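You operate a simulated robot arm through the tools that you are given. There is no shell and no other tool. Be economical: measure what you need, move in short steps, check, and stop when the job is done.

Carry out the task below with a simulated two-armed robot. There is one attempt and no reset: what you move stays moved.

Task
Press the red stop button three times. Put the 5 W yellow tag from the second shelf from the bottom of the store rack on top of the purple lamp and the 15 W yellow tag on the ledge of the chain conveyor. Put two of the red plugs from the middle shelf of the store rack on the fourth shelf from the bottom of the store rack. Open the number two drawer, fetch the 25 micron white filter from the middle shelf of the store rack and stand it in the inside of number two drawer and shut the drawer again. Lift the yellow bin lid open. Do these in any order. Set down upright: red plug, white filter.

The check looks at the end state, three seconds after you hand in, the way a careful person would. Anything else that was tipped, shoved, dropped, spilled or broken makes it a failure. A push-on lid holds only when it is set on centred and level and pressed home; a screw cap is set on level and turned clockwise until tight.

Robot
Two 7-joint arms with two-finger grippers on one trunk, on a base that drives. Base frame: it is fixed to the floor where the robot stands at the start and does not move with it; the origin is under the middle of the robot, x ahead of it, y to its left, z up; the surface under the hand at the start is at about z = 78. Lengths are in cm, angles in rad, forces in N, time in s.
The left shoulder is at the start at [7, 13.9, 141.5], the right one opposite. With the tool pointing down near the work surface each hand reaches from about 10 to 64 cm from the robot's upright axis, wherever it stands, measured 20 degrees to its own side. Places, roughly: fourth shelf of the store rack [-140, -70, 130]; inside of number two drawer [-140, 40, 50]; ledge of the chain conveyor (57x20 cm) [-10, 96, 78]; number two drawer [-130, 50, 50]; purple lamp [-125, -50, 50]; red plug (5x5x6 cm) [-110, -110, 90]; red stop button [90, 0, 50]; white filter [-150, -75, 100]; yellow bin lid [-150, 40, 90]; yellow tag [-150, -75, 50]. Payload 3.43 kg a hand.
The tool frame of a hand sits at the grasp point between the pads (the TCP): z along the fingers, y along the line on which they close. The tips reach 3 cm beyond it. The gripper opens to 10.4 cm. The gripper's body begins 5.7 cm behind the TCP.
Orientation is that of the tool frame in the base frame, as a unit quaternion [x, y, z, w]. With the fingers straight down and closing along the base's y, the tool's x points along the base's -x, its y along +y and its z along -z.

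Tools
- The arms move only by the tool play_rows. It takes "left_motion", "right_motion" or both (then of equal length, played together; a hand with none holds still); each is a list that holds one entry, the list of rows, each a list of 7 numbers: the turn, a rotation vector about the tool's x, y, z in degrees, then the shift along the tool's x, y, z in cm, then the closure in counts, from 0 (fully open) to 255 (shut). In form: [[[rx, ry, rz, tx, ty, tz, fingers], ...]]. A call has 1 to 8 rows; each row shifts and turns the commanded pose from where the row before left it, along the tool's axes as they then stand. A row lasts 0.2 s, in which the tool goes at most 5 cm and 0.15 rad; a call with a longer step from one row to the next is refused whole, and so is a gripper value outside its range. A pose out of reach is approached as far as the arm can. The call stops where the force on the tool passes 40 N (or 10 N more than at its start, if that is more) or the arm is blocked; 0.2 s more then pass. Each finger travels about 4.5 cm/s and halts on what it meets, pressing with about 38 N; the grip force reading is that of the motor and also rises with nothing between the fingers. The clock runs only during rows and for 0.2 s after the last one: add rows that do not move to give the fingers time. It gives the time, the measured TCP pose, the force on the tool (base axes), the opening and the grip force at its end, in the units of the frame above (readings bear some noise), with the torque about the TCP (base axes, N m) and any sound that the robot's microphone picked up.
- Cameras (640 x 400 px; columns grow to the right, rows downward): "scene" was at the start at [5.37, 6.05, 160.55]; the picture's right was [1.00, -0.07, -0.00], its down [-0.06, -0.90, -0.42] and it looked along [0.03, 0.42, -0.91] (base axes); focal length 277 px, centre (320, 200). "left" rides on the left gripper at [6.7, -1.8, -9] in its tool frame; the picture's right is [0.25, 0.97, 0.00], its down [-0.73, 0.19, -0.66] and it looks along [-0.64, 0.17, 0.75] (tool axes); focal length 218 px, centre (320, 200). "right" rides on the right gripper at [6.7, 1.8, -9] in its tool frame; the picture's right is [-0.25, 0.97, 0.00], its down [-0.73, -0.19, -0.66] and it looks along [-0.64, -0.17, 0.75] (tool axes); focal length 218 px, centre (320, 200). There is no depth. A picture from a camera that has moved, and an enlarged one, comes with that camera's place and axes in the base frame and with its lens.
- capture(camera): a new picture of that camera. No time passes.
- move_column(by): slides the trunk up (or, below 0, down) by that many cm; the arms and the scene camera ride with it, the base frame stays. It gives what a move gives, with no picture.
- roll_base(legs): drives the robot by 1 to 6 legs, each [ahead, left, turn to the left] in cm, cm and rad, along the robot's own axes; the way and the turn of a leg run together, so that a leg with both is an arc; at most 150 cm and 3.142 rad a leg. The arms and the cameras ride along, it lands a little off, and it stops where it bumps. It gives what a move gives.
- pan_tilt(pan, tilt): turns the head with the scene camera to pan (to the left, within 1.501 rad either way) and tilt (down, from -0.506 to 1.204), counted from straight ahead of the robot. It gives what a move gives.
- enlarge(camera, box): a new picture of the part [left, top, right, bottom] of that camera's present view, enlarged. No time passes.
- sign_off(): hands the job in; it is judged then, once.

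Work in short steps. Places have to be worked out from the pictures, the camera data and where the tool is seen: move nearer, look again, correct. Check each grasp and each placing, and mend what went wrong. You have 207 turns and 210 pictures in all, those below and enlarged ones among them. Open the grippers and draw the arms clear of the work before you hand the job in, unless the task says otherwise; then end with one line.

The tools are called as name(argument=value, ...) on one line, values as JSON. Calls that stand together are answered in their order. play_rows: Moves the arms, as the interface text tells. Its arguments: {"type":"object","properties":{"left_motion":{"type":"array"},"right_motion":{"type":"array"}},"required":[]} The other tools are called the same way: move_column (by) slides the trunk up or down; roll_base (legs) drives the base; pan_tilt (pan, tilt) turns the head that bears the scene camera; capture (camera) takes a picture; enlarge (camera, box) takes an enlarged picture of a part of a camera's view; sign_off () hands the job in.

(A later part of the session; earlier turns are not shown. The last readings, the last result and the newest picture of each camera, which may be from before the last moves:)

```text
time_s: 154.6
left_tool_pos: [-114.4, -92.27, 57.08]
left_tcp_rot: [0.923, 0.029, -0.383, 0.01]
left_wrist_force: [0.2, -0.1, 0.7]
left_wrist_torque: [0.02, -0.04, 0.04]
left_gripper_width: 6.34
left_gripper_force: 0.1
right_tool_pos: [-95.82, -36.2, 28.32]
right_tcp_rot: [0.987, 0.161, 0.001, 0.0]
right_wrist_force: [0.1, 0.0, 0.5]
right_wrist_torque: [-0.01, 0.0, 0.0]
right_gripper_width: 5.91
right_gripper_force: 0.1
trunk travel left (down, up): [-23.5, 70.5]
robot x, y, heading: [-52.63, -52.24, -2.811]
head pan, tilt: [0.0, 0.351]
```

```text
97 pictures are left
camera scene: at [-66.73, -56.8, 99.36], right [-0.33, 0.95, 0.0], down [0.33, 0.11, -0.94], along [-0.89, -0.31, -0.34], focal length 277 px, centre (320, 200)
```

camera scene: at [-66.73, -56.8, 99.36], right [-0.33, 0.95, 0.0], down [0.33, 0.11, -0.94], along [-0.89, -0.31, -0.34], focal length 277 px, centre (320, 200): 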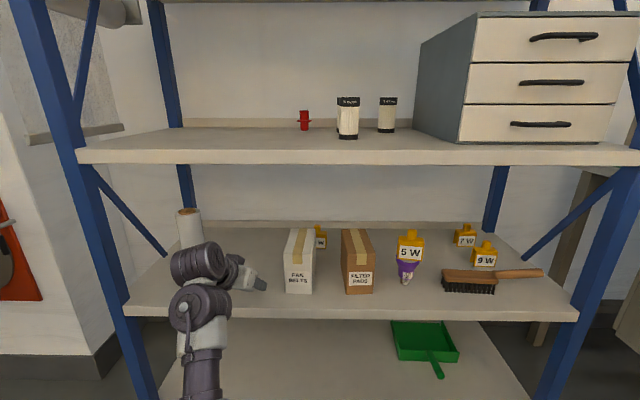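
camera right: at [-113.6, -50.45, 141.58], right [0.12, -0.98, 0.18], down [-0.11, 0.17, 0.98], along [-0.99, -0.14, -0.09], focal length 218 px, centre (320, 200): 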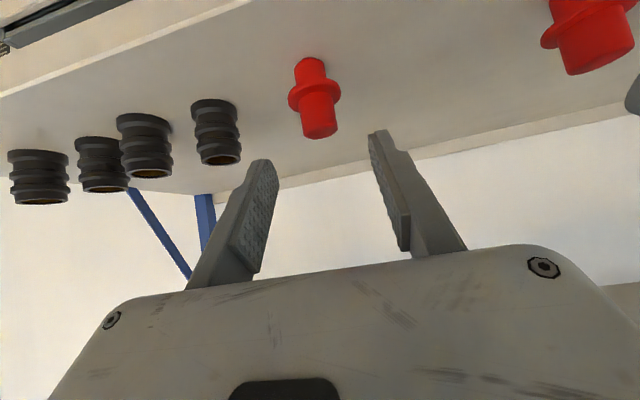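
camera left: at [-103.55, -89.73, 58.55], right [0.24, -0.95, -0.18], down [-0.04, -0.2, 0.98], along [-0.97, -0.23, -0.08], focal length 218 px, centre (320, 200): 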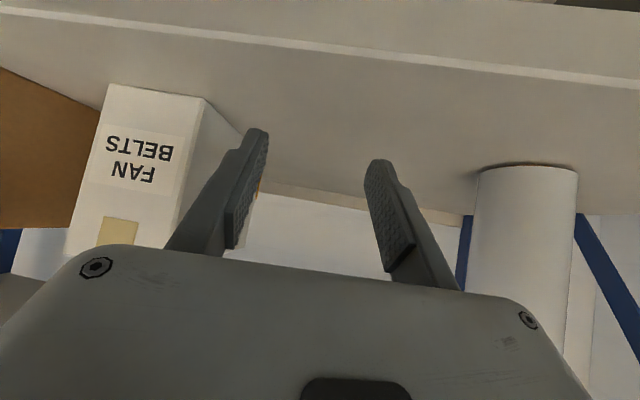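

Clear on both sides. Drive 24 further in.

roll_base(legs=[[23, 0, 0]])

capture(camera="left")

capture(camera="scene")

```text
time_s: 156.3
left_tool_pos: [-136.22, -99.47, 56.96]
left_tcp_rot: [0.923, 0.028, -0.383, 0.011]
left_wrist_force: [-0.2, 0.0, -0.1]
left_wrist_torque: [0.02, 0.04, 0.0]
left_gripper_width: 6.32
left_gripper_force: 0.0
right_tool_pos: [-117.44, -43.46, 28.4]
right_tcp_rot: [0.988, 0.157, 0.001, 0.0]
right_wrist_force: [0.6, -0.2, -0.2]
right_wrist_torque: [-0.03, 0.02, 0.0]
right_gripper_width: 5.91
right_gripper_force: 0.1
trunk travel left (down, up): [-23.5, 70.5]
robot x, y, heading: [-74.86, -59.5, -2.811]
head pan, tilt: [0.0, 0.351]
```

```text
96 pictures are left
camera left: at [-125.41, -96.95, 58.55], right [0.23, -0.95, -0.18], down [-0.04, -0.2, 0.98], along [-0.97, -0.22, -0.08], focal length 218 px, centre (320, 200)
```

left: 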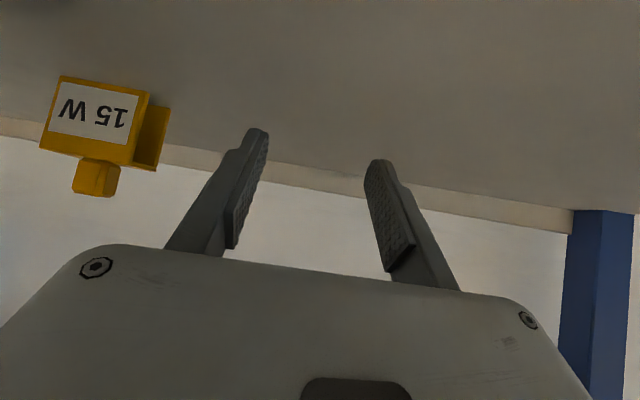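

```text
95 pictures are left
camera scene: at [-88.44, -64.18, 99.36], right [-0.32, 0.95, 0.0], down [0.33, 0.11, -0.94], along [-0.89, -0.3, -0.34], focal length 277 px, centre (320, 200)
```

scene: 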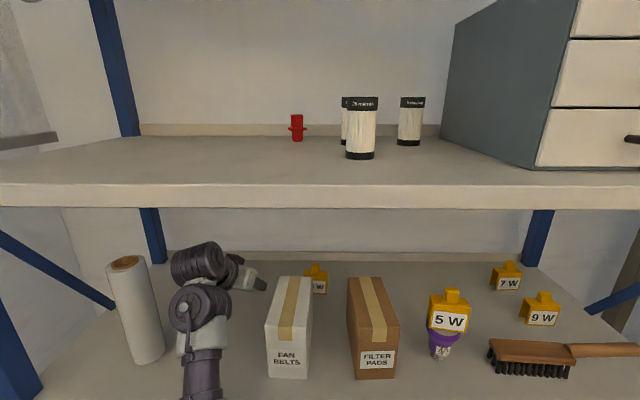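

Inside, clear. Now yaw the hand to ~65° right while easing 7 cm right.

play_rows(left_motion=[[[5.9, 0, 5.9, -0.22, -1.16, 0.22, 100], [5.9, 0, 5.9, -0.33, -1.1, 0.33, 100], [5.9, 0, 5.9, -0.45, -1.02, 0.45, 100], [5.9, 0, 5.9, -0.54, -0.92, 0.54, 100], [5.9, 0, 5.9, -0.63, -0.8, 0.63, 100], [5.9, 0, 5.9, -0.71, -0.65, 0.71, 100]]])

capture(camera="left")

capture(camera="scene")

```text
time_s: 157.7
left_tool_pos: [-138.58, -92.82, 57.07]
left_tcp_rot: [0.847, -0.367, -0.353, -0.152]
left_wrist_force: [-0.3, 0.5, -0.4]
left_wrist_torque: [0.01, -0.01, 0.03]
left_gripper_width: 6.33
left_gripper_force: 0.2
right_tool_pos: [-117.42, -43.37, 28.26]
right_tcp_rot: [0.987, 0.158, 0.001, 0.001]
right_wrist_force: [-0.2, 0.0, -0.2]
right_wrist_torque: [-0.01, -0.02, -0.02]
right_gripper_width: 5.91
right_gripper_force: 0.1
trunk travel left (down, up): [-23.5, 70.5]
robot x, y, heading: [-74.89, -59.9, -2.811]
head pan, tilt: [0.0, 0.351]
```

```text
94 pictures are left
camera left: at [-129.78, -99.59, 58.5], right [-0.58, -0.79, -0.18], down [-0.17, -0.09, 0.98], along [-0.79, 0.6, -0.08], focal length 218 px, centre (320, 200)
```

left: 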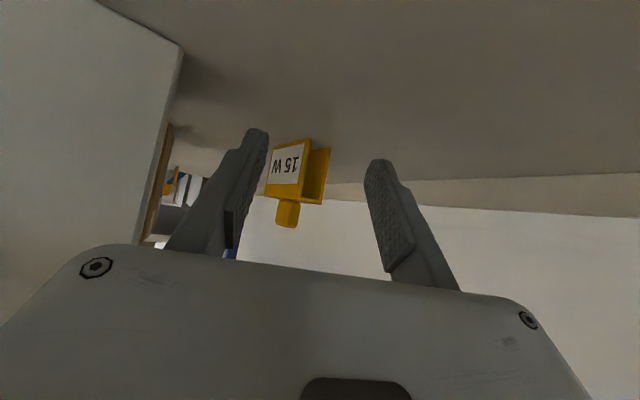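

```text
93 pictures are left
camera scene: at [-88.43, -64.18, 99.37], right [-0.32, 0.95, 0.0], down [0.33, 0.11, -0.94], along [-0.89, -0.3, -0.34], focal length 277 px, centre (320, 200)
```

scene: 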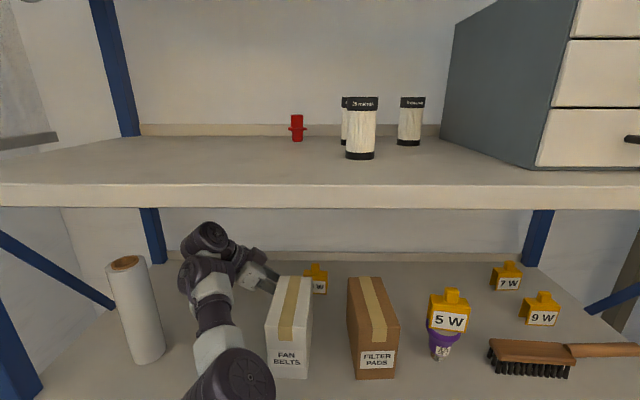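

Tag's left end is centred between the fingers, 6.7 cm ahead of the TCP. Advance 6.6 with a bit more yaw.

play_rows(left_motion=[[[2.8, 0, 2.8, -1.31, 0, 1.8, 100], [2.8, 0, 2.8, -1.31, 0, 1.8, 100], [0, 0, 0, -1.31, 0, 1.8, 100]]])

capture(camera="left")

```text
time_s: 158.5
left_tool_pos: [-142.57, -87.45, 55.84]
left_tcp_rot: [0.82, -0.424, -0.342, -0.177]
left_wrist_force: [0.7, 0.8, 0.8]
left_wrist_torque: [-0.04, -0.01, 0.02]
left_gripper_width: 6.32
left_gripper_force: 0.0
right_tool_pos: [-117.59, -43.37, 28.28]
right_tcp_rot: [0.987, 0.159, 0.001, 0.001]
right_wrist_force: [-0.1, -0.5, -0.9]
right_wrist_torque: [0.02, -0.04, 0.01]
right_gripper_width: 5.9
right_gripper_force: 0.1
trunk travel left (down, up): [-23.5, 70.5]
robot x, y, heading: [-74.82, -59.79, -2.811]
head pan, tilt: [0.0, 0.351]
```

```text
92 pictures are left
camera left: at [-134.81, -95.32, 57.38], right [-0.69, -0.71, -0.18], down [-0.18, -0.07, 0.98], along [-0.7, 0.71, -0.08], focal length 218 px, centre (320, 200)
```

left: 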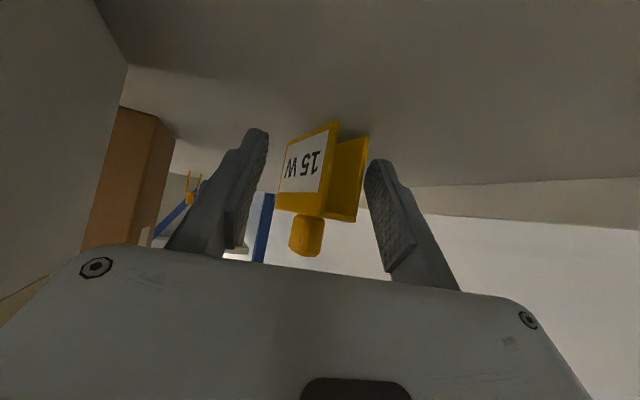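

Shift 1.1 toward image-right, rotate 8° more, forward 2.

play_rows(left_motion=[[[2.8, 0, 2.8, 0, 0.6, 0, 100], [2.8, 0, 2.8, 0, 0.5, 0, 100], [0, 0, 0, -0.7, 0, 0.7, 100], [0, 0, 0, -0.7, 0, 0.7, 100]]])

capture(camera="left")

```text
time_s: 159.5
left_tool_pos: [-144.46, -86.25, 56.02]
left_tcp_rot: [0.789, -0.48, -0.329, -0.199]
left_wrist_force: [0.3, 0.5, 0.0]
left_wrist_torque: [0.02, 0.02, 0.0]
left_gripper_width: 6.31
left_gripper_force: 0.0
right_tool_pos: [-117.45, -43.41, 28.29]
right_tcp_rot: [0.987, 0.158, 0.0, 0.001]
right_wrist_force: [-0.1, -0.3, 0.4]
right_wrist_torque: [0.0, 0.01, -0.03]
right_gripper_width: 5.93
right_gripper_force: 0.0
trunk travel left (down, up): [-23.5, 70.5]
robot x, y, heading: [-74.35, -59.81, -2.811]
head pan, tilt: [0.0, 0.351]
```

```text
91 pictures are left
camera left: at [-137.93, -95.24, 57.52], right [-0.78, -0.6, -0.18], down [-0.19, -0.04, 0.98], along [-0.6, 0.8, -0.08], focal length 218 px, centre (320, 200)
```

left: 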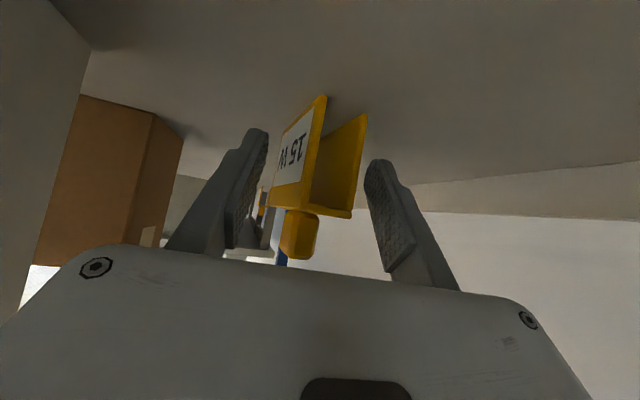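

Tag end is 2.4 cm inside the fingers. Close.

play_rows(left_motion=[[[0, 0, 0, 0, 0.2, 0, 150], [0, 0, 0, 0, 0, 0, 200], [0, 0, 0, 0, 0, 0, 255], [0, 0, 0, 0, 0, 0, 255], [0, 0, 0, 0, 0, 0, 255]]])

capture(camera="left")

```text
time_s: 160.7
left_tool_pos: [-144.4, -86.29, 56.08]
left_tcp_rot: [0.789, -0.48, -0.328, -0.199]
left_wrist_force: [0.3, -0.3, 0.9]
left_wrist_torque: [-0.04, -0.01, -0.01]
left_gripper_width: 2.63
left_gripper_force: 37.9
right_tool_pos: [-117.47, -43.48, 28.32]
right_tcp_rot: [0.988, 0.157, 0.0, 0.001]
right_wrist_force: [0.2, 0.5, 0.1]
right_wrist_torque: [0.0, 0.0, 0.0]
right_gripper_width: 5.91
right_gripper_force: 0.1
trunk travel left (down, up): [-23.5, 70.5]
robot x, y, heading: [-74.96, -59.29, -2.812]
head pan, tilt: [0.0, 0.351]
```

```text
90 pictures are left
camera left: at [-137.93, -95.24, 57.53], right [-0.78, -0.6, -0.18], down [-0.19, -0.04, 0.98], along [-0.6, 0.8, -0.08], focal length 218 px, centre (320, 200)
```

left: 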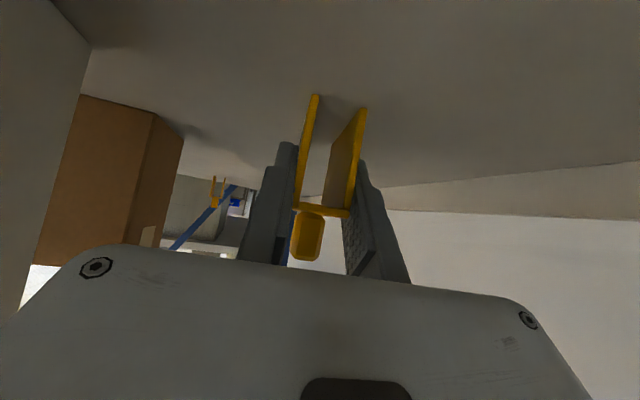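

Firmly gripped (2.63 cm). Lift 2.5 cm, back off 8 cm to the left, and check.

play_rows(left_motion=[[[0, 0, 0, -0.9, 0, -0.9, 255], [0, 0, 0, -0.9, 0, -0.9, 255], [0, 0, 0, 1.9, 0, -1.9, 255], [0, 0, 0, 1.9, 0, -1.9, 255], [0, 0, 0, 1.9, 0, -1.9, 255]]])

capture(camera="left")

```text
time_s: 161.9
left_tool_pos: [-140.88, -93.68, 58.52]
left_tcp_rot: [0.788, -0.48, -0.329, -0.2]
left_wrist_force: [0.3, 0.1, 0.3]
left_wrist_torque: [-0.01, -0.01, 0.0]
left_gripper_width: 2.64
left_gripper_force: 38.2
right_tool_pos: [-117.39, -43.42, 28.35]
right_tcp_rot: [0.987, 0.159, 0.001, 0.0]
right_wrist_force: [0.1, 0.8, 0.5]
right_wrist_torque: [-0.03, 0.0, 0.01]
right_gripper_width: 5.93
right_gripper_force: 0.0
trunk travel left (down, up): [-23.5, 70.5]
robot x, y, heading: [-75.15, -59.34, -2.812]
head pan, tilt: [0.0, 0.351]
```

```text
89 pictures are left
camera left: at [-134.45, -102.58, 60.04], right [-0.78, -0.6, -0.18], down [-0.19, -0.04, 0.98], along [-0.6, 0.8, -0.08], focal length 218 px, centre (320, 200)
```

left: 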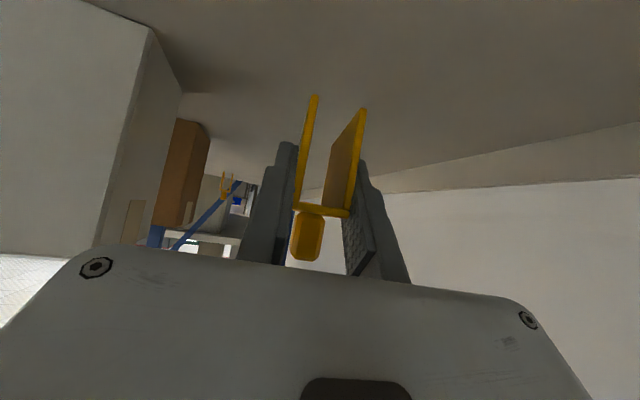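

Tag is held and clear. Unwind the yaw while easing left and back.

play_rows(left_motion=[[[-5.75, 0, -5.75, 0.69, -0.33, -0.69, 255], [-5.75, 0, -5.75, 0.71, -0.2, -0.71, 255], [-5.75, 0, -5.75, 0.73, -0.06, -0.73, 255], [-5.75, 0, -5.75, 0.73, 0.09, -0.73, 255], [-5.75, 0, -5.75, 0.71, 0.23, -0.71, 255], [-5.75, 0, -5.75, 0.68, 0.37, -0.68, 255], [-5.75, 0, -5.75, 0.64, 0.5, -0.64, 255], [-5.75, 0, -5.75, 0.58, 0.62, -0.58, 255]]])

capture(camera="left")

capture(camera="scene")

```text
time_s: 163.7
left_tool_pos: [-134.89, -99.17, 58.61]
left_tcp_rot: [0.923, 0.022, -0.384, 0.007]
left_wrist_force: [-0.3, 0.3, -0.3]
left_wrist_torque: [0.01, -0.02, 0.01]
left_gripper_width: 2.66
left_gripper_force: 38.4
right_tool_pos: [-117.47, -43.5, 28.43]
right_tcp_rot: [0.987, 0.158, 0.001, 0.001]
right_wrist_force: [0.6, -0.5, 0.2]
right_wrist_torque: [0.0, -0.03, 0.0]
right_gripper_width: 5.92
right_gripper_force: 0.1
trunk travel left (down, up): [-23.5, 70.5]
robot x, y, heading: [-74.91, -59.11, -2.811]
head pan, tilt: [0.0, 0.351]
```

```text
88 pictures are left
camera left: at [-124.01, -96.78, 60.1], right [0.22, -0.96, -0.18], down [-0.04, -0.2, 0.98], along [-0.97, -0.21, -0.08], focal length 218 px, centre (320, 200)
```

left: 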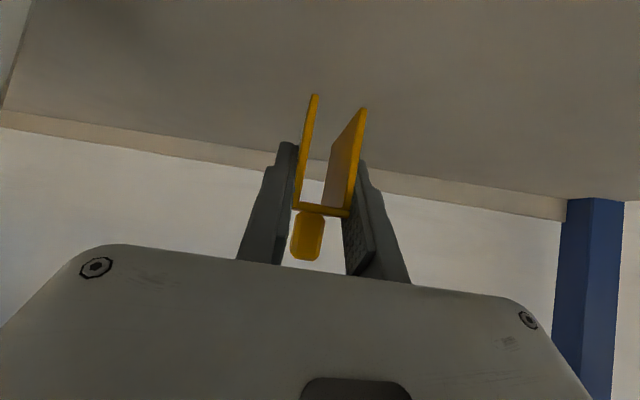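

```text
87 pictures are left
camera scene: at [-88.43, -64.18, 99.37], right [-0.32, 0.95, 0.0], down [0.33, 0.11, -0.94], along [-0.89, -0.3, -0.34], focal length 277 px, centre (320, 200)
```

scene: 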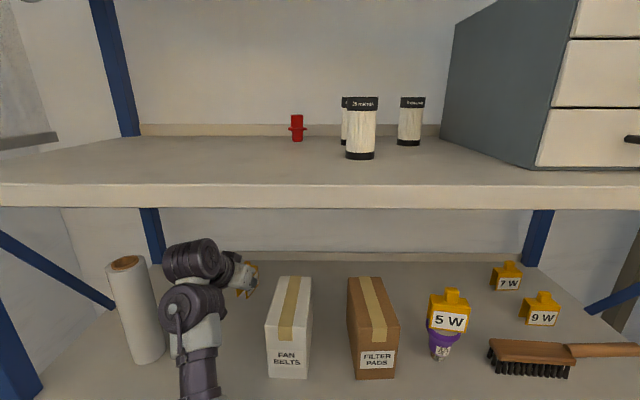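

15 W tag extracted cleanly. Back out 46; next, the right hand takes the 25 µm filter. Raise the trunk.

roll_base(legs=[[-46, 0, 0]])

move_column(by=40)

move_column(by=12)

play_rows(right_motion=[[[0, -7.5, 0, -4, 0, 0, 0], [0, -7.5, 0, -3.7, 0, 1, 0], [0, -7.5, 0, -3.7, 0, 1.5, 0], [0, -7.5, 0, -3.5, 0, 2, 0], [0, -7.5, 0, -4, 0, 0, 0], [0, -7.5, 0, -4.5, 0, -1, 0]]])

```text
time_s: 166.4
left_tool_pos: [-91.83, -85.16, 58.56]
left_tcp_rot: [0.923, 0.025, -0.384, 0.009]
left_wrist_force: [0.4, 0.2, 0.4]
left_wrist_torque: [-0.04, 0.0, 0.02]
left_gripper_width: 2.67
left_gripper_force: 37.9
right_tool_pos: [-75.06, -29.14, 28.24]
right_tcp_rot: [0.986, 0.164, 0.0, 0.0]
right_wrist_force: [0.1, -0.4, -0.8]
right_wrist_torque: [0.0, 0.03, 0.01]
right_gripper_width: 5.94
right_gripper_force: 0.0
trunk travel left (down, up): [-23.5, 70.5]
robot x, y, heading: [-31.76, -44.66, -2.801]
head pan, tilt: [0.0, 0.351]
```

```text
time_s: 170.2
left_tool_pos: [-91.88, -85.03, 98.48]
left_tcp_rot: [0.923, 0.026, -0.384, 0.01]
left_wrist_force: [-0.1, -0.6, -0.6]
left_wrist_torque: [-0.02, 0.02, -0.02]
left_gripper_width: 2.68
left_gripper_force: 38.2
right_tool_pos: [-75.1, -29.24, 68.29]
right_tcp_rot: [0.986, 0.165, 0.001, 0.001]
right_wrist_force: [0.0, -0.6, -0.4]
right_wrist_torque: [0.01, 0.0, -0.02]
right_gripper_width: 5.89
right_gripper_force: 0.0
trunk travel left (down, up): [-63.5, 30.5]
robot x, y, heading: [-32.42, -44.71, -2.804]
head pan, tilt: [0.0, 0.351]
```

```text
time_s: 171.7
left_tool_pos: [-91.93, -85.07, 110.58]
left_tcp_rot: [0.923, 0.026, -0.383, 0.009]
left_wrist_force: [-0.4, -0.2, -0.1]
left_wrist_torque: [0.02, 0.0, 0.02]
left_gripper_width: 2.65
left_gripper_force: 37.9
right_tool_pos: [-75.15, -29.21, 80.35]
right_tcp_rot: [0.986, 0.164, 0.001, 0.001]
right_wrist_force: [0.8, 0.0, 0.0]
right_wrist_torque: [0.03, 0.02, -0.02]
right_gripper_width: 5.92
right_gripper_force: 0.0
trunk travel left (down, up): [-75.5, 18.5]
robot x, y, heading: [-32.11, -44.83, -2.801]
head pan, tilt: [0.0, 0.351]
```

```text
time_s: 173.1
left_tool_pos: [-91.93, -85.12, 110.6]
left_tcp_rot: [0.924, 0.026, -0.383, 0.01]
left_wrist_force: [-0.1, 0.8, -0.2]
left_wrist_torque: [-0.04, -0.04, -0.01]
left_gripper_width: 2.7
left_gripper_force: 38.4
right_tool_pos: [-96.22, -34.83, 84.18]
right_tcp_rot: [0.913, 0.154, -0.374, 0.052]
right_wrist_force: [-0.1, 0.1, -1.1]
right_wrist_torque: [0.02, 0.01, -0.01]
right_gripper_width: 10.41
right_gripper_force: 0.1
trunk travel left (down, up): [-75.5, 18.5]
robot x, y, heading: [-32.35, -45.18, -2.799]
head pan, tilt: [0.0, 0.351]
```

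Bring the right hand up/forward/left toward the filter's line and draw the left back a little.

play_rows(left_motion=[[[0, 0, 0, 1.41, 0, -1.41, 255], [0, 0, 0, 1.41, 0, -1.41, 255], [0, 0, 0, 1.41, 0, -1.41, 255], [0, 0, 0, 1.41, 0, -1.41, 255], [0, 0, 0, 1.41, 0, -1.41, 255]]], right_motion=[[[0, 0, 0, -4.1, 2.4, 0.14, 40], [0, 0, 0, -4.1, 2.4, 0.14, 40], [0, 0, 0, -4.1, 2.4, 0.14, 40], [0, 0, 0, -4.1, 2.4, 0.14, 40], [0, 0, 0, -4.1, 2.4, 0.14, 40]]])

roll_base(legs=[[0, 0, -0.02], [10, 12, 0]])

capture(camera="right")

capture(camera="scene")

```text
time_s: 174.3
left_tool_pos: [-81.78, -84.56, 110.54]
left_tcp_rot: [0.923, 0.025, -0.385, 0.009]
left_wrist_force: [0.1, 0.6, -0.4]
left_wrist_torque: [0.02, 0.01, 0.0]
left_gripper_width: 2.65
left_gripper_force: 37.8
right_tool_pos: [-106.55, -52.81, 98.36]
right_tcp_rot: [0.912, 0.151, -0.376, 0.064]
right_wrist_force: [-0.6, 0.0, -0.5]
right_wrist_torque: [0.02, 0.05, -0.01]
right_gripper_width: 8.78
right_gripper_force: 0.1
trunk travel left (down, up): [-75.5, 18.5]
robot x, y, heading: [-31.95, -44.87, -2.804]
head pan, tilt: [0.0, 0.351]
```

```text
time_s: 176.1
left_tool_pos: [-88.68, -97.92, 110.63]
left_tcp_rot: [0.923, 0.014, -0.384, 0.005]
left_wrist_force: [-0.2, 0.6, 0.1]
left_wrist_torque: [-0.03, -0.04, 0.01]
left_gripper_width: 2.68
left_gripper_force: 38.4
right_tool_pos: [-112.62, -65.46, 98.37]
right_tcp_rot: [0.913, 0.14, -0.378, 0.059]
right_wrist_force: [-0.3, -0.3, 0.1]
right_wrist_torque: [-0.01, 0.0, 0.02]
right_gripper_width: 8.78
right_gripper_force: 0.1
trunk travel left (down, up): [-75.5, 18.5]
robot x, y, heading: [-38.29, -59.64, -2.828]
head pan, tilt: [0.0, 0.351]
```

```text
86 pictures are left
camera right: at [-101.43, -63.77, 100.02], right [0.12, -0.98, 0.18], down [-0.11, 0.17, 0.98], along [-0.99, -0.14, -0.08], focal length 218 px, centre (320, 200)
```

right: 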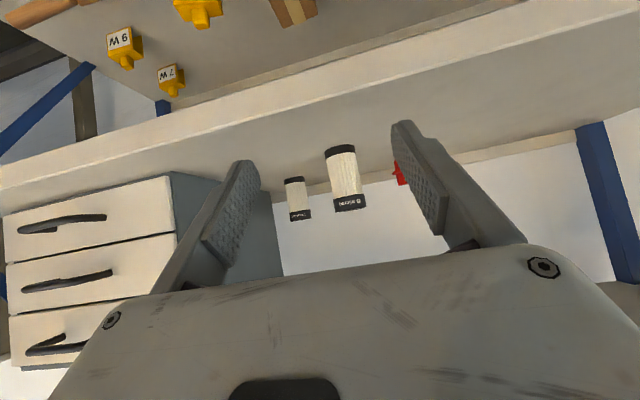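

```text
85 pictures are left
camera scene: at [-51.77, -63.78, 151.38], right [-0.31, 0.95, 0.0], down [0.33, 0.11, -0.94], along [-0.89, -0.29, -0.34], focal length 277 px, centre (320, 200)
```

scene: 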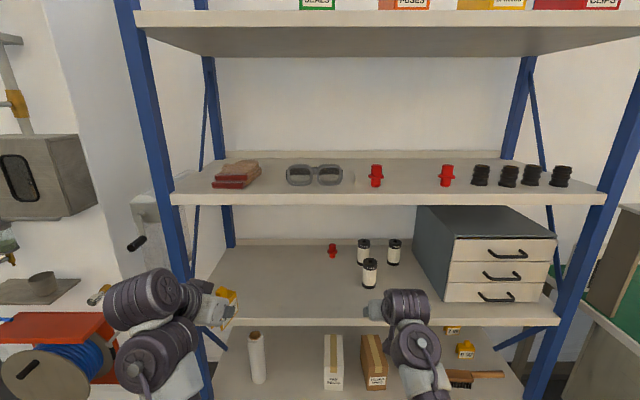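

Filter at p≈151, q≈-26.9, straight ahead of the right hand. Drive 14 ahead, then look.

roll_base(legs=[[14, 0, 0]])

capture(camera="right")

```text
time_s: 177.4
left_tool_pos: [-102.08, -102.24, 110.63]
left_tcp_rot: [0.923, 0.014, -0.385, 0.004]
left_wrist_force: [0.9, -0.5, 0.2]
left_wrist_torque: [0.01, -0.04, -0.01]
left_gripper_width: 2.66
left_gripper_force: 38.0
right_tool_pos: [-125.93, -69.51, 98.41]
right_tcp_rot: [0.913, 0.139, -0.379, 0.059]
right_wrist_force: [0.7, 0.3, -0.3]
right_wrist_torque: [0.03, 0.0, -0.02]
right_gripper_width: 8.76
right_gripper_force: 0.0
trunk travel left (down, up): [-75.5, 18.5]
robot x, y, heading: [-51.52, -63.78, -2.828]
head pan, tilt: [0.0, 0.351]
```

```text
84 pictures are left
camera right: at [-114.78, -68.08, 100.06], right [0.12, -0.98, 0.18], down [-0.11, 0.17, 0.98], along [-0.99, -0.13, -0.08], focal length 218 px, centre (320, 200)
```

right: 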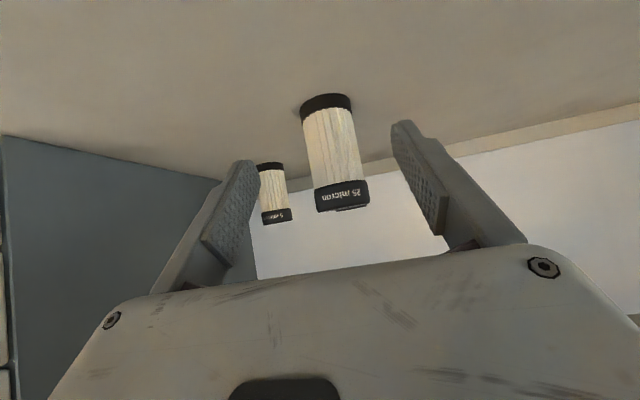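

Advance 9.8, down 1, and check.

play_rows(right_motion=[[[0, 0, 0, -2.1, 0.15, 2.55, 40], [0, 0, 0, -2.1, 0.15, 2.55, 40], [0, 0, 0, -2.0, 0.1, 2.5, 40]]])

capture(camera="right")

```text
time_s: 178.2
left_tool_pos: [-102.31, -102.28, 110.48]
left_tcp_rot: [0.923, 0.013, -0.383, 0.004]
left_wrist_force: [0.9, 0.4, 0.1]
left_wrist_torque: [0.01, -0.03, 0.02]
left_gripper_width: 2.64
left_gripper_force: 37.8
right_tool_pos: [-135.36, -72.84, 97.19]
right_tcp_rot: [0.914, 0.139, -0.377, 0.059]
right_wrist_force: [0.0, -0.2, -0.4]
right_wrist_torque: [0.02, 0.01, -0.08]
right_gripper_width: 8.79
right_gripper_force: 0.1
trunk travel left (down, up): [-75.5, 18.5]
robot x, y, heading: [-51.55, -63.84, -2.831]
head pan, tilt: [0.0, 0.351]
```

```text
83 pictures are left
camera right: at [-124.16, -71.21, 98.79], right [0.12, -0.98, 0.18], down [-0.11, 0.17, 0.98], along [-0.99, -0.13, -0.09], focal length 218 px, centre (320, 200)
```

right: 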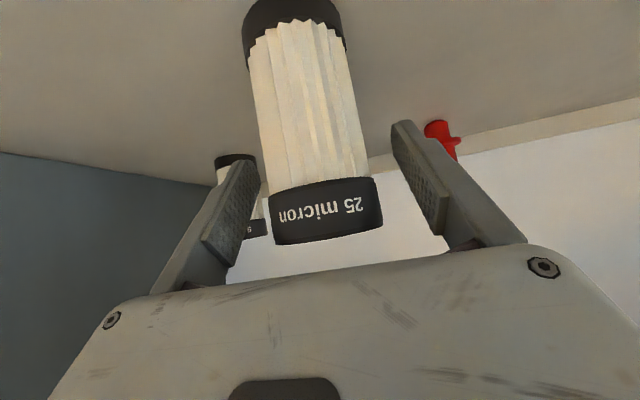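

Filter is between the fingers. Close and lift 3 cm.

play_rows(right_motion=[[[0, 0, 0, 0, 0, 0, 150], [0, 0, 0, 0, 0, 0, 255], [0, 0, 0, 0, 0, 0, 255], [0, 0, 0, 0, 0, 0, 255]]])

play_rows(right_motion=[[[0, 0, 0, -1.06, 0, -1.06, 255], [0, 0, 0, -1.06, 0, -1.06, 255], [0, 0, 0, 0, 0, 0, 255]]])

capture(camera="right")

```text
time_s: 179.2
left_tool_pos: [-102.23, -102.14, 110.59]
left_tcp_rot: [0.923, 0.014, -0.384, 0.004]
left_wrist_force: [-0.2, 0.5, 0.0]
left_wrist_torque: [0.02, 0.0, -0.02]
left_gripper_width: 2.67
left_gripper_force: 38.0
right_tool_pos: [-135.17, -72.74, 97.16]
right_tcp_rot: [0.914, 0.139, -0.377, 0.059]
right_wrist_force: [1.1, 0.1, 0.1]
right_wrist_torque: [-0.01, -0.02, -0.01]
right_gripper_width: 4.64
right_gripper_force: 37.7
trunk travel left (down, up): [-75.5, 18.5]
robot x, y, heading: [-51.86, -63.7, -2.83]
head pan, tilt: [0.0, 0.351]
```

```text
time_s: 180.0
left_tool_pos: [-102.26, -102.14, 110.45]
left_tcp_rot: [0.923, 0.014, -0.384, 0.005]
left_wrist_force: [-0.3, -0.1, -0.4]
left_wrist_torque: [-0.01, -0.02, -0.04]
left_gripper_width: 2.65
left_gripper_force: 37.8
right_tool_pos: [-135.37, -72.87, 100.35]
right_tcp_rot: [0.914, 0.138, -0.378, 0.058]
right_wrist_force: [0.0, 0.0, -1.4]
right_wrist_torque: [0.02, 0.0, 0.03]
right_gripper_width: 4.63
right_gripper_force: 37.7
trunk travel left (down, up): [-75.5, 18.5]
robot x, y, heading: [-51.55, -63.78, -2.83]
head pan, tilt: [0.0, 0.351]
```

```text
82 pictures are left
camera right: at [-124.14, -71.2, 102.03], right [0.12, -0.98, 0.18], down [-0.11, 0.17, 0.98], along [-0.99, -0.13, -0.09], focal length 218 px, centre (320, 200)
```

right: 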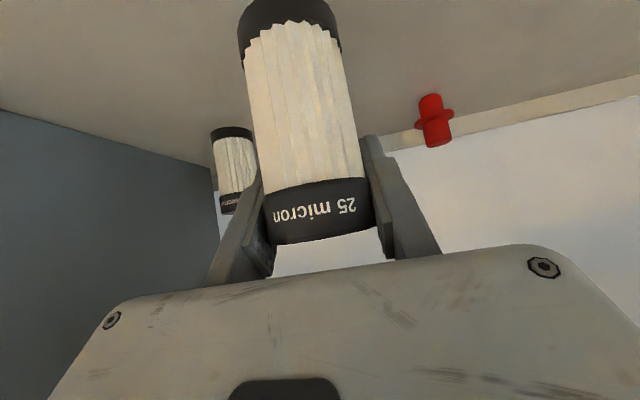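

Filter held (base ≈7 cm below TCP). Back out 42, turn right to face along the aisle, advance toward the chain conveyor and look.

roll_base(legs=[[-42, 0, 0], [0, 0, -1.57], [55, 0, 0]])

pan_tilt(pan=-0.4, tilt=0.5)

capture(camera="scene")

```text
time_s: 189.2
left_tool_pos: [-63.62, 52.46, 110.51]
left_tcp_rot: [-0.651, 0.655, 0.27, 0.274]
left_wrist_force: [-0.7, 0.9, 0.9]
left_wrist_torque: [-0.01, 0.0, 0.03]
left_gripper_width: 2.68
left_gripper_force: 38.2
right_tool_pos: [-33.09, 84.62, 100.47]
right_tcp_rot: [0.734, -0.56, -0.305, -0.232]
right_wrist_force: [-0.3, 0.1, -1.5]
right_wrist_torque: [0.02, 0.0, 0.02]
right_gripper_width: 4.62
right_gripper_force: 38.5
trunk travel left (down, up): [-75.5, 18.5]
robot x, y, heading: [-27.05, 0.33, 1.851]
head pan, tilt: [0.0, 0.351]
```

```text
time_s: 190.0
left_tool_pos: [-63.61, 52.64, 110.6]
left_tcp_rot: [-0.652, 0.654, 0.27, 0.273]
left_wrist_force: [0.0, -0.6, -0.6]
left_wrist_torque: [0.03, -0.01, 0.01]
left_gripper_width: 2.65
left_gripper_force: 37.7
right_tool_pos: [-33.27, 84.74, 100.33]
right_tcp_rot: [0.735, -0.56, -0.304, -0.231]
right_wrist_force: [0.2, 0.7, -1.3]
right_wrist_torque: [0.01, 0.0, 0.04]
right_gripper_width: 4.63
right_gripper_force: 38.5
trunk travel left (down, up): [-75.5, 18.5]
robot x, y, heading: [-26.97, 0.63, 1.852]
head pan, tilt: [-0.4, 0.499]
```

```text
81 pictures are left
camera scene: at [-27.4, 14.47, 150.0], right [0.99, -0.12, 0.0], down [-0.06, -0.48, -0.88], along [0.1, 0.87, -0.48], focal length 277 px, centre (320, 200)
```

scene: 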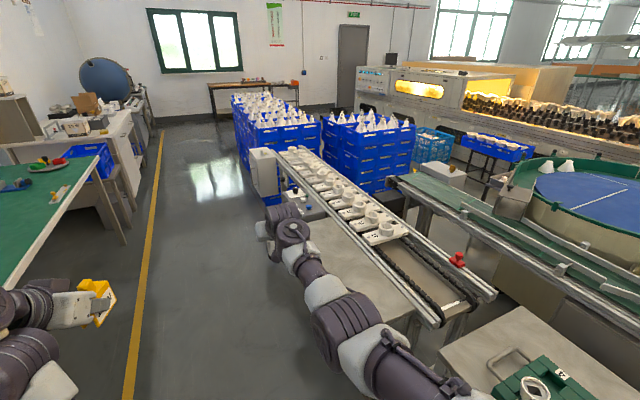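

The ledge lies along the aisle side of the chain. I retract the right arm, then move up the aisle and turn to face it.

play_rows(right_motion=[[[0, 0, 0, 3.2, 0, -3.2, 255], [0, 0, 0, 3.2, 0, -3.2, 255], [0, 0, 0, 3.2, 0, -3.2, 255], [0, 0, 0, 3.2, 0, -3.2, 255], [0, 0, 0, 3.2, 0, -3.2, 255], [0, 0, 0, 3.2, 0, -3.2, 255]]])

roll_base(legs=[[0, 18, 0], [58, 0, 0], [0, 0, -1.53]])

pan_tilt(pan=0.2, tilt=0.75)

capture(camera="scene")

capture(camera="left")

```text
time_s: 191.4
left_tool_pos: [-63.62, 52.37, 110.63]
left_tcp_rot: [-0.651, 0.654, 0.271, 0.273]
left_wrist_force: [1.0, -0.3, -1.2]
left_wrist_torque: [0.0, 0.0, 0.01]
left_gripper_width: 2.65
left_gripper_force: 37.4
right_tool_pos: [-25.88, 58.24, 100.29]
right_tcp_rot: [0.735, -0.56, -0.305, -0.231]
right_wrist_force: [0.0, -0.5, -0.7]
right_wrist_torque: [-0.02, 0.01, -0.02]
right_gripper_width: 4.63
right_gripper_force: 37.9
trunk travel left (down, up): [-75.5, 18.5]
robot x, y, heading: [-27.13, 0.64, 1.853]
head pan, tilt: [-0.4, 0.499]
```

```text
time_s: 199.5
left_tool_pos: [-11.09, 91.14, 110.53]
left_tcp_rot: [-0.026, 0.922, 0.01, 0.385]
left_wrist_force: [-0.3, 0.3, -0.9]
left_wrist_torque: [-0.01, 0.03, -0.04]
left_gripper_width: 2.67
left_gripper_force: 38.1
right_tool_pos: [-3.13, 53.83, 100.29]
right_tcp_rot: [-0.151, 0.911, 0.064, 0.377]
right_wrist_force: [0.7, -0.6, -1.0]
right_wrist_torque: [0.01, -0.01, -0.02]
right_gripper_width: 4.61
right_gripper_force: 38.4
trunk travel left (down, up): [-75.5, 18.5]
robot x, y, heading: [-60.49, 51.16, 0.338]
head pan, tilt: [-0.4, 0.499]
```

```text
time_s: 200.5
left_tool_pos: [-11.05, 91.2, 110.59]
left_tcp_rot: [-0.027, 0.923, 0.01, 0.384]
left_wrist_force: [0.5, -0.1, -0.5]
left_wrist_torque: [0.01, -0.02, 0.03]
left_gripper_width: 2.67
left_gripper_force: 38.5
right_tool_pos: [-3.12, 53.96, 100.18]
right_tcp_rot: [-0.152, 0.912, 0.064, 0.377]
right_wrist_force: [0.5, -0.7, -1.5]
right_wrist_torque: [-0.01, -0.01, 0.03]
right_gripper_width: 4.63
right_gripper_force: 37.8
trunk travel left (down, up): [-75.5, 18.5]
robot x, y, heading: [-60.81, 51.52, 0.337]
head pan, tilt: [0.201, 0.75]
```

```text
80 pictures are left
camera scene: at [-48.93, 57.32, 147.81], right [0.51, -0.86, 0.0], down [-0.58, -0.35, -0.73], along [0.63, 0.38, -0.68], focal length 277 px, centre (320, 200)
```

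scene: 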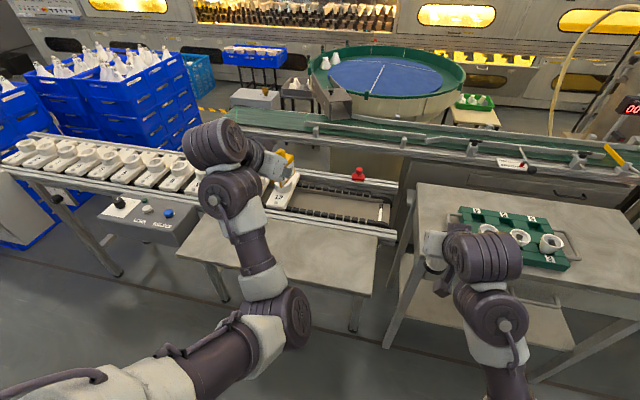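

```text
79 pictures are left
camera left: at [-22.2, 88.9, 112.07], right [-0.23, 0.96, -0.18], down [0.04, 0.2, 0.98], along [0.97, 0.22, -0.08], focal length 218 px, centre (320, 200)
```

left: 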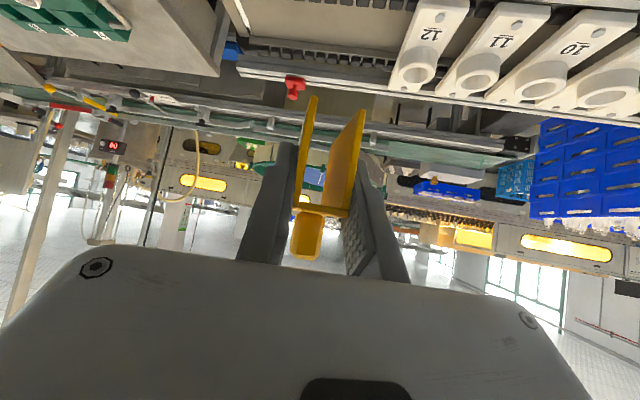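

The left hand is already above the ledge (p≈-21 for the tag centre, ledge spans p -11…-31). Lower the left arm 24 cm.

play_rows(left_motion=[[[0, 0, 0, 2.83, 0, 2.83, 255], [0, 0, 0, 2.83, 0, 2.83, 255], [0, 0, 0, 2.83, 0, 2.83, 255], [0, 0, 0, 2.83, 0, 2.83, 255], [0, 0, 0, 2.83, 0, 2.83, 255], [0, 0, 0, 2.83, 0, 2.83, 255]]])

capture(camera="left")

capture(camera="scene")

```text
time_s: 201.8
left_tool_pos: [-12.81, 98.85, 93.03]
left_tcp_rot: [-0.031, 0.922, 0.083, 0.376]
left_wrist_force: [-0.4, 0.6, -1.0]
left_wrist_torque: [0.01, 0.02, 0.01]
left_gripper_width: 2.66
left_gripper_force: 38.1
right_tool_pos: [-3.08, 54.09, 100.29]
right_tcp_rot: [-0.152, 0.912, 0.064, 0.377]
right_wrist_force: [-0.5, 0.6, -0.6]
right_wrist_torque: [0.01, -0.01, 0.02]
right_gripper_width: 4.64
right_gripper_force: 37.8
trunk travel left (down, up): [-75.5, 18.5]
robot x, y, heading: [-61.14, 51.7, 0.34]
head pan, tilt: [0.201, 0.75]
stopped in row 6 (left hand): the arm was blocked; the commanded pose is now the measured one
```

```text
78 pictures are left
camera left: at [-23.72, 95.64, 94.37], right [-0.3, 0.95, -0.05], down [0.05, 0.07, 1.0], along [0.95, 0.29, -0.06], focal length 218 px, centre (320, 200)
```

left: 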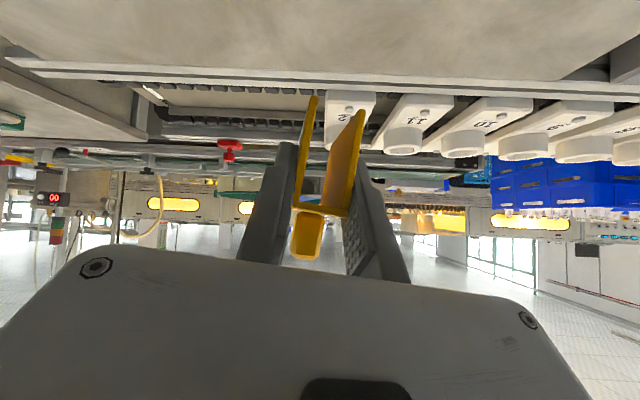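

```text
77 pictures are left
camera scene: at [-48.97, 57.44, 147.8], right [0.52, -0.86, 0.0], down [-0.58, -0.35, -0.73], along [0.63, 0.38, -0.68], focal length 277 px, centre (320, 200)
```

scene: 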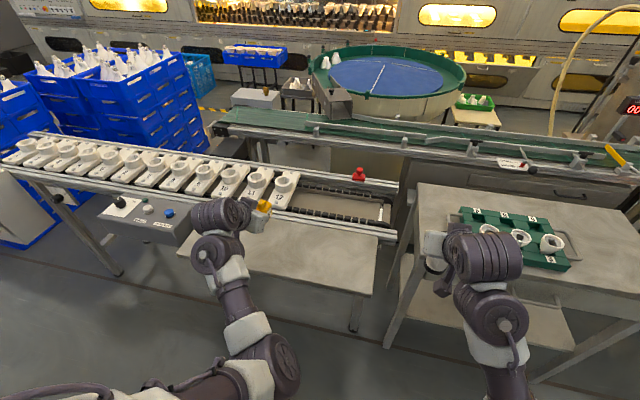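

Some part of the left arm got blocked (not the tool). I raise it again, pull the right hand back a bit, and use the trunk instead.

play_rows(left_motion=[[[0, 0, 0, -2.83, 0, -2.83, 255], [0, 0, 0, -2.83, 0, -2.83, 255], [0, 0, 0, -2.0, 0, -2.0, 255]]], right_motion=[[[0, 0, 0, 2, 0, -2, 255], [0, 0, 0, 2, 0, -2, 255], [0, 0, 0, 2, 0, -2, 255]]])

move_column(by=-14)

capture(camera="scene")

capture(camera="left")

```text
time_s: 202.6
left_tool_pos: [-12.75, 97.08, 103.86]
left_tcp_rot: [-0.031, 0.922, 0.081, 0.377]
left_wrist_force: [-1.1, 0.7, 0.0]
left_wrist_torque: [-0.01, 0.0, 0.0]
left_gripper_width: 2.66
left_gripper_force: 38.4
right_tool_pos: [-11.12, 51.1, 100.47]
right_tcp_rot: [-0.152, 0.912, 0.063, 0.377]
right_wrist_force: [-0.4, 0.3, -0.1]
right_wrist_torque: [0.0, -0.01, 0.0]
right_gripper_width: 4.64
right_gripper_force: 38.0
trunk travel left (down, up): [-75.5, 18.5]
robot x, y, heading: [-60.85, 51.64, 0.334]
head pan, tilt: [0.201, 0.75]
```

```text
time_s: 204.2
left_tool_pos: [-12.66, 97.13, 89.89]
left_tcp_rot: [-0.031, 0.922, 0.081, 0.377]
left_wrist_force: [0.2, 0.1, -0.7]
left_wrist_torque: [0.0, -0.02, 0.0]
left_gripper_width: 2.66
left_gripper_force: 37.9
right_tool_pos: [-11.21, 51.01, 86.38]
right_tcp_rot: [-0.151, 0.912, 0.064, 0.376]
right_wrist_force: [-0.4, 0.8, -0.5]
right_wrist_torque: [-0.03, 0.01, 0.02]
right_gripper_width: 4.6
right_gripper_force: 37.7
trunk travel left (down, up): [-61.5, 32.5]
robot x, y, heading: [-60.44, 51.73, 0.338]
head pan, tilt: [0.201, 0.75]
```

```text
76 pictures are left
camera scene: at [-48.97, 57.33, 133.81], right [0.52, -0.86, 0.0], down [-0.58, -0.35, -0.73], along [0.63, 0.38, -0.68], focal length 277 px, centre (320, 200)
```

scene: 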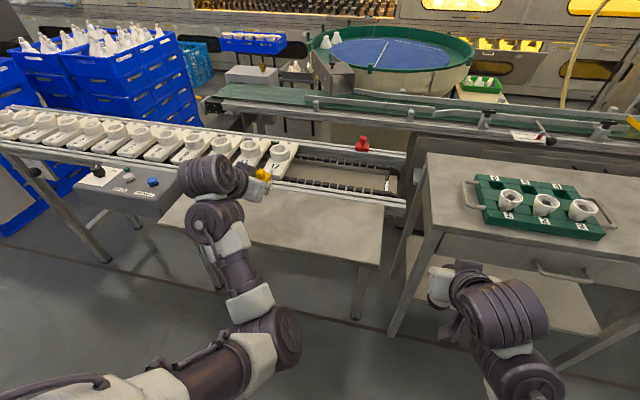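

```text
75 pictures are left
camera left: at [-23.58, 94.01, 91.15], right [-0.3, 0.95, -0.05], down [0.05, 0.07, 1.0], along [0.95, 0.29, -0.06], focal length 218 px, centre (320, 200)
```

left: 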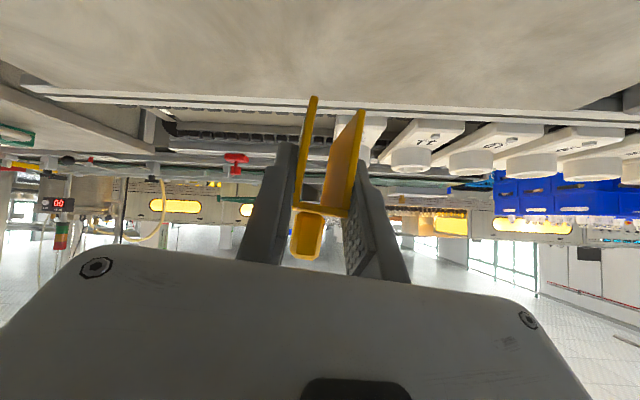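

Undo the ~7.5° roll the blocked move left, then lower the trunk 5.

play_rows(left_motion=[[[5.3, 0, -5.3, 0, 0, 0, 255], [0, 0, 0, 0, 0, 0, 255]]])

move_column(by=-5)

enlarge(camera="scene", box=[160, 130, 340, 250])

capture(camera="left")

```text
time_s: 204.8
left_tool_pos: [-12.61, 97.17, 89.87]
left_tcp_rot: [-0.057, 0.922, 0.02, 0.382]
left_wrist_force: [0.3, 0.7, -0.4]
left_wrist_torque: [-0.02, -0.01, 0.06]
left_gripper_width: 2.68
left_gripper_force: 37.8
right_tool_pos: [-11.08, 51.01, 86.38]
right_tcp_rot: [-0.151, 0.912, 0.063, 0.377]
right_wrist_force: [0.6, -0.4, 0.6]
right_wrist_torque: [-0.01, -0.02, 0.03]
right_gripper_width: 4.65
right_gripper_force: 38.0
trunk travel left (down, up): [-61.5, 32.5]
robot x, y, heading: [-60.8, 51.47, 0.337]
head pan, tilt: [0.201, 0.75]
```

```text
time_s: 205.8
left_tool_pos: [-12.75, 97.2, 84.9]
left_tcp_rot: [-0.056, 0.922, 0.021, 0.382]
left_wrist_force: [-0.2, 0.6, -0.3]
left_wrist_torque: [0.03, 0.01, 0.02]
left_gripper_width: 2.65
left_gripper_force: 37.8
right_tool_pos: [-11.07, 51.04, 81.45]
right_tcp_rot: [-0.152, 0.911, 0.065, 0.377]
right_wrist_force: [0.3, -0.9, -1.1]
right_wrist_torque: [0.01, 0.0, -0.01]
right_gripper_width: 4.61
right_gripper_force: 38.1
trunk travel left (down, up): [-56.5, 37.5]
robot x, y, heading: [-60.53, 51.35, 0.343]
head pan, tilt: [0.201, 0.75]
```

```text
3.33 times, centred on (250, 190) of scene
camera zoom: at [-48.98, 57.33, 128.81], right [0.52, -0.86, 0.0], down [-0.58, -0.35, -0.73], along [0.63, 0.38, -0.68], focal length 924 px, centre (553, 233)
```

zoom: 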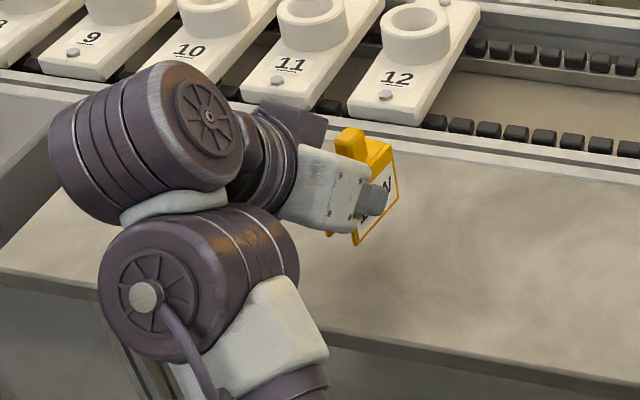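

```text
73 pictures are left
camera left: at [-23.61, 94.19, 86.44], right [-0.29, 0.94, -0.18], down [0.03, 0.2, 0.98], along [0.96, 0.28, -0.09], focal length 218 px, centre (320, 200)
```

left: 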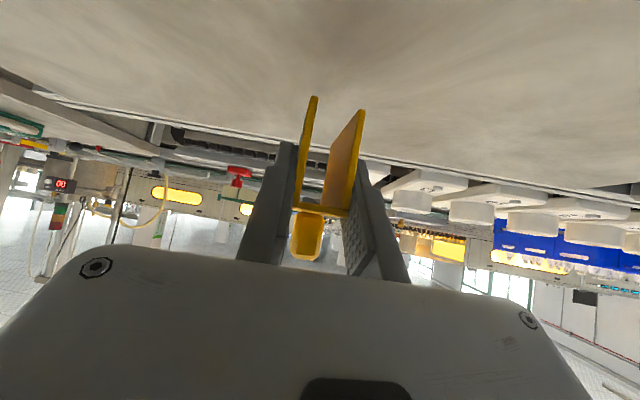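

Over the ledge and level. Lower ~2.3 then feel for contact.

play_rows(left_motion=[[[0, 0, 0, 0.5, 0, 0.5, 255], [0, 0, 0, 0.5, 0, 0.5, 255], [0, 0, 0, 0.35, 0, 0.35, 255], [0, 0, 0, 0.2, 0, 0.2, 255], [0, 0, 0, 0, 0, 0, 255]]])

play_rows(left_motion=[[[0, 0, 0, 0.15, 0, 0.15, 255], [0, 0, 0, 0, 0, 0, 255]]])

```text
time_s: 206.9
left_tool_pos: [-12.56, 97.22, 82.65]
left_tcp_rot: [-0.056, 0.923, 0.021, 0.381]
left_wrist_force: [1.0, 0.5, -0.6]
left_wrist_torque: [-0.01, 0.02, 0.01]
left_gripper_width: 2.68
left_gripper_force: 38.3
right_tool_pos: [-11.03, 50.91, 81.31]
right_tcp_rot: [-0.151, 0.912, 0.064, 0.376]
right_wrist_force: [-0.5, -0.4, -0.7]
right_wrist_torque: [-0.02, -0.03, 0.0]
right_gripper_width: 4.63
right_gripper_force: 37.9
trunk travel left (down, up): [-56.5, 37.5]
robot x, y, heading: [-60.57, 51.77, 0.344]
head pan, tilt: [0.201, 0.75]
```

```text
time_s: 207.6
left_tool_pos: [-12.7, 97.11, 82.41]
left_tcp_rot: [-0.056, 0.923, 0.02, 0.38]
left_wrist_force: [0.0, 0.0, -0.5]
left_wrist_torque: [0.03, -0.03, 0.03]
left_gripper_width: 2.67
left_gripper_force: 37.3
right_tool_pos: [-11.14, 51.0, 81.33]
right_tcp_rot: [-0.151, 0.912, 0.064, 0.377]
right_wrist_force: [-1.0, 0.2, -0.4]
right_wrist_torque: [0.02, -0.01, 0.0]
right_gripper_width: 4.63
right_gripper_force: 38.3
trunk travel left (down, up): [-56.5, 37.5]
robot x, y, heading: [-60.91, 51.36, 0.338]
head pan, tilt: [0.201, 0.75]
```

play_rows(left_motion=[[[0, 0, 0, 0.12, 0, 0.12, 255], [0, 0, 0, 0.12, 0, 0.12, 255], [0, 0, 0, 0, 0, 0, 255]]])

capture(camera="left")

```text
time_s: 208.3
left_tool_pos: [-12.64, 97.05, 81.97]
left_tcp_rot: [-0.056, 0.923, 0.02, 0.381]
left_wrist_force: [-0.3, 0.0, -0.2]
left_wrist_torque: [-0.01, 0.04, -0.02]
left_gripper_width: 2.67
left_gripper_force: 37.9
right_tool_pos: [-11.08, 50.98, 81.43]
right_tcp_rot: [-0.152, 0.912, 0.064, 0.377]
right_wrist_force: [0.1, 0.0, -0.9]
right_wrist_torque: [0.02, 0.0, 0.03]
right_gripper_width: 4.67
right_gripper_force: 38.0
trunk travel left (down, up): [-56.5, 37.5]
robot x, y, heading: [-60.5, 51.23, 0.342]
head pan, tilt: [0.201, 0.75]
```

```text
72 pictures are left
camera left: at [-23.55, 94.16, 83.71], right [-0.29, 0.94, -0.18], down [0.03, 0.2, 0.98], along [0.96, 0.28, -0.09], focal length 218 px, centre (320, 200)
```

left: 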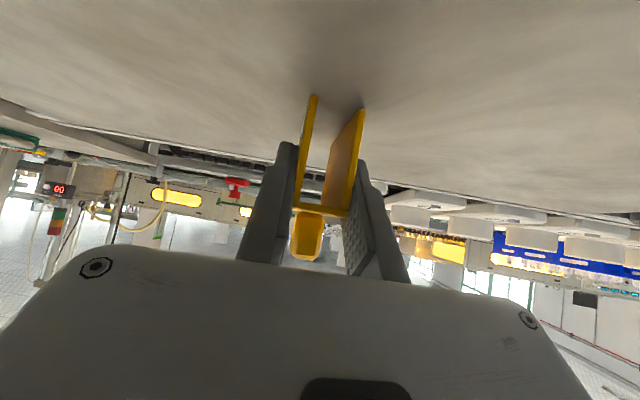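

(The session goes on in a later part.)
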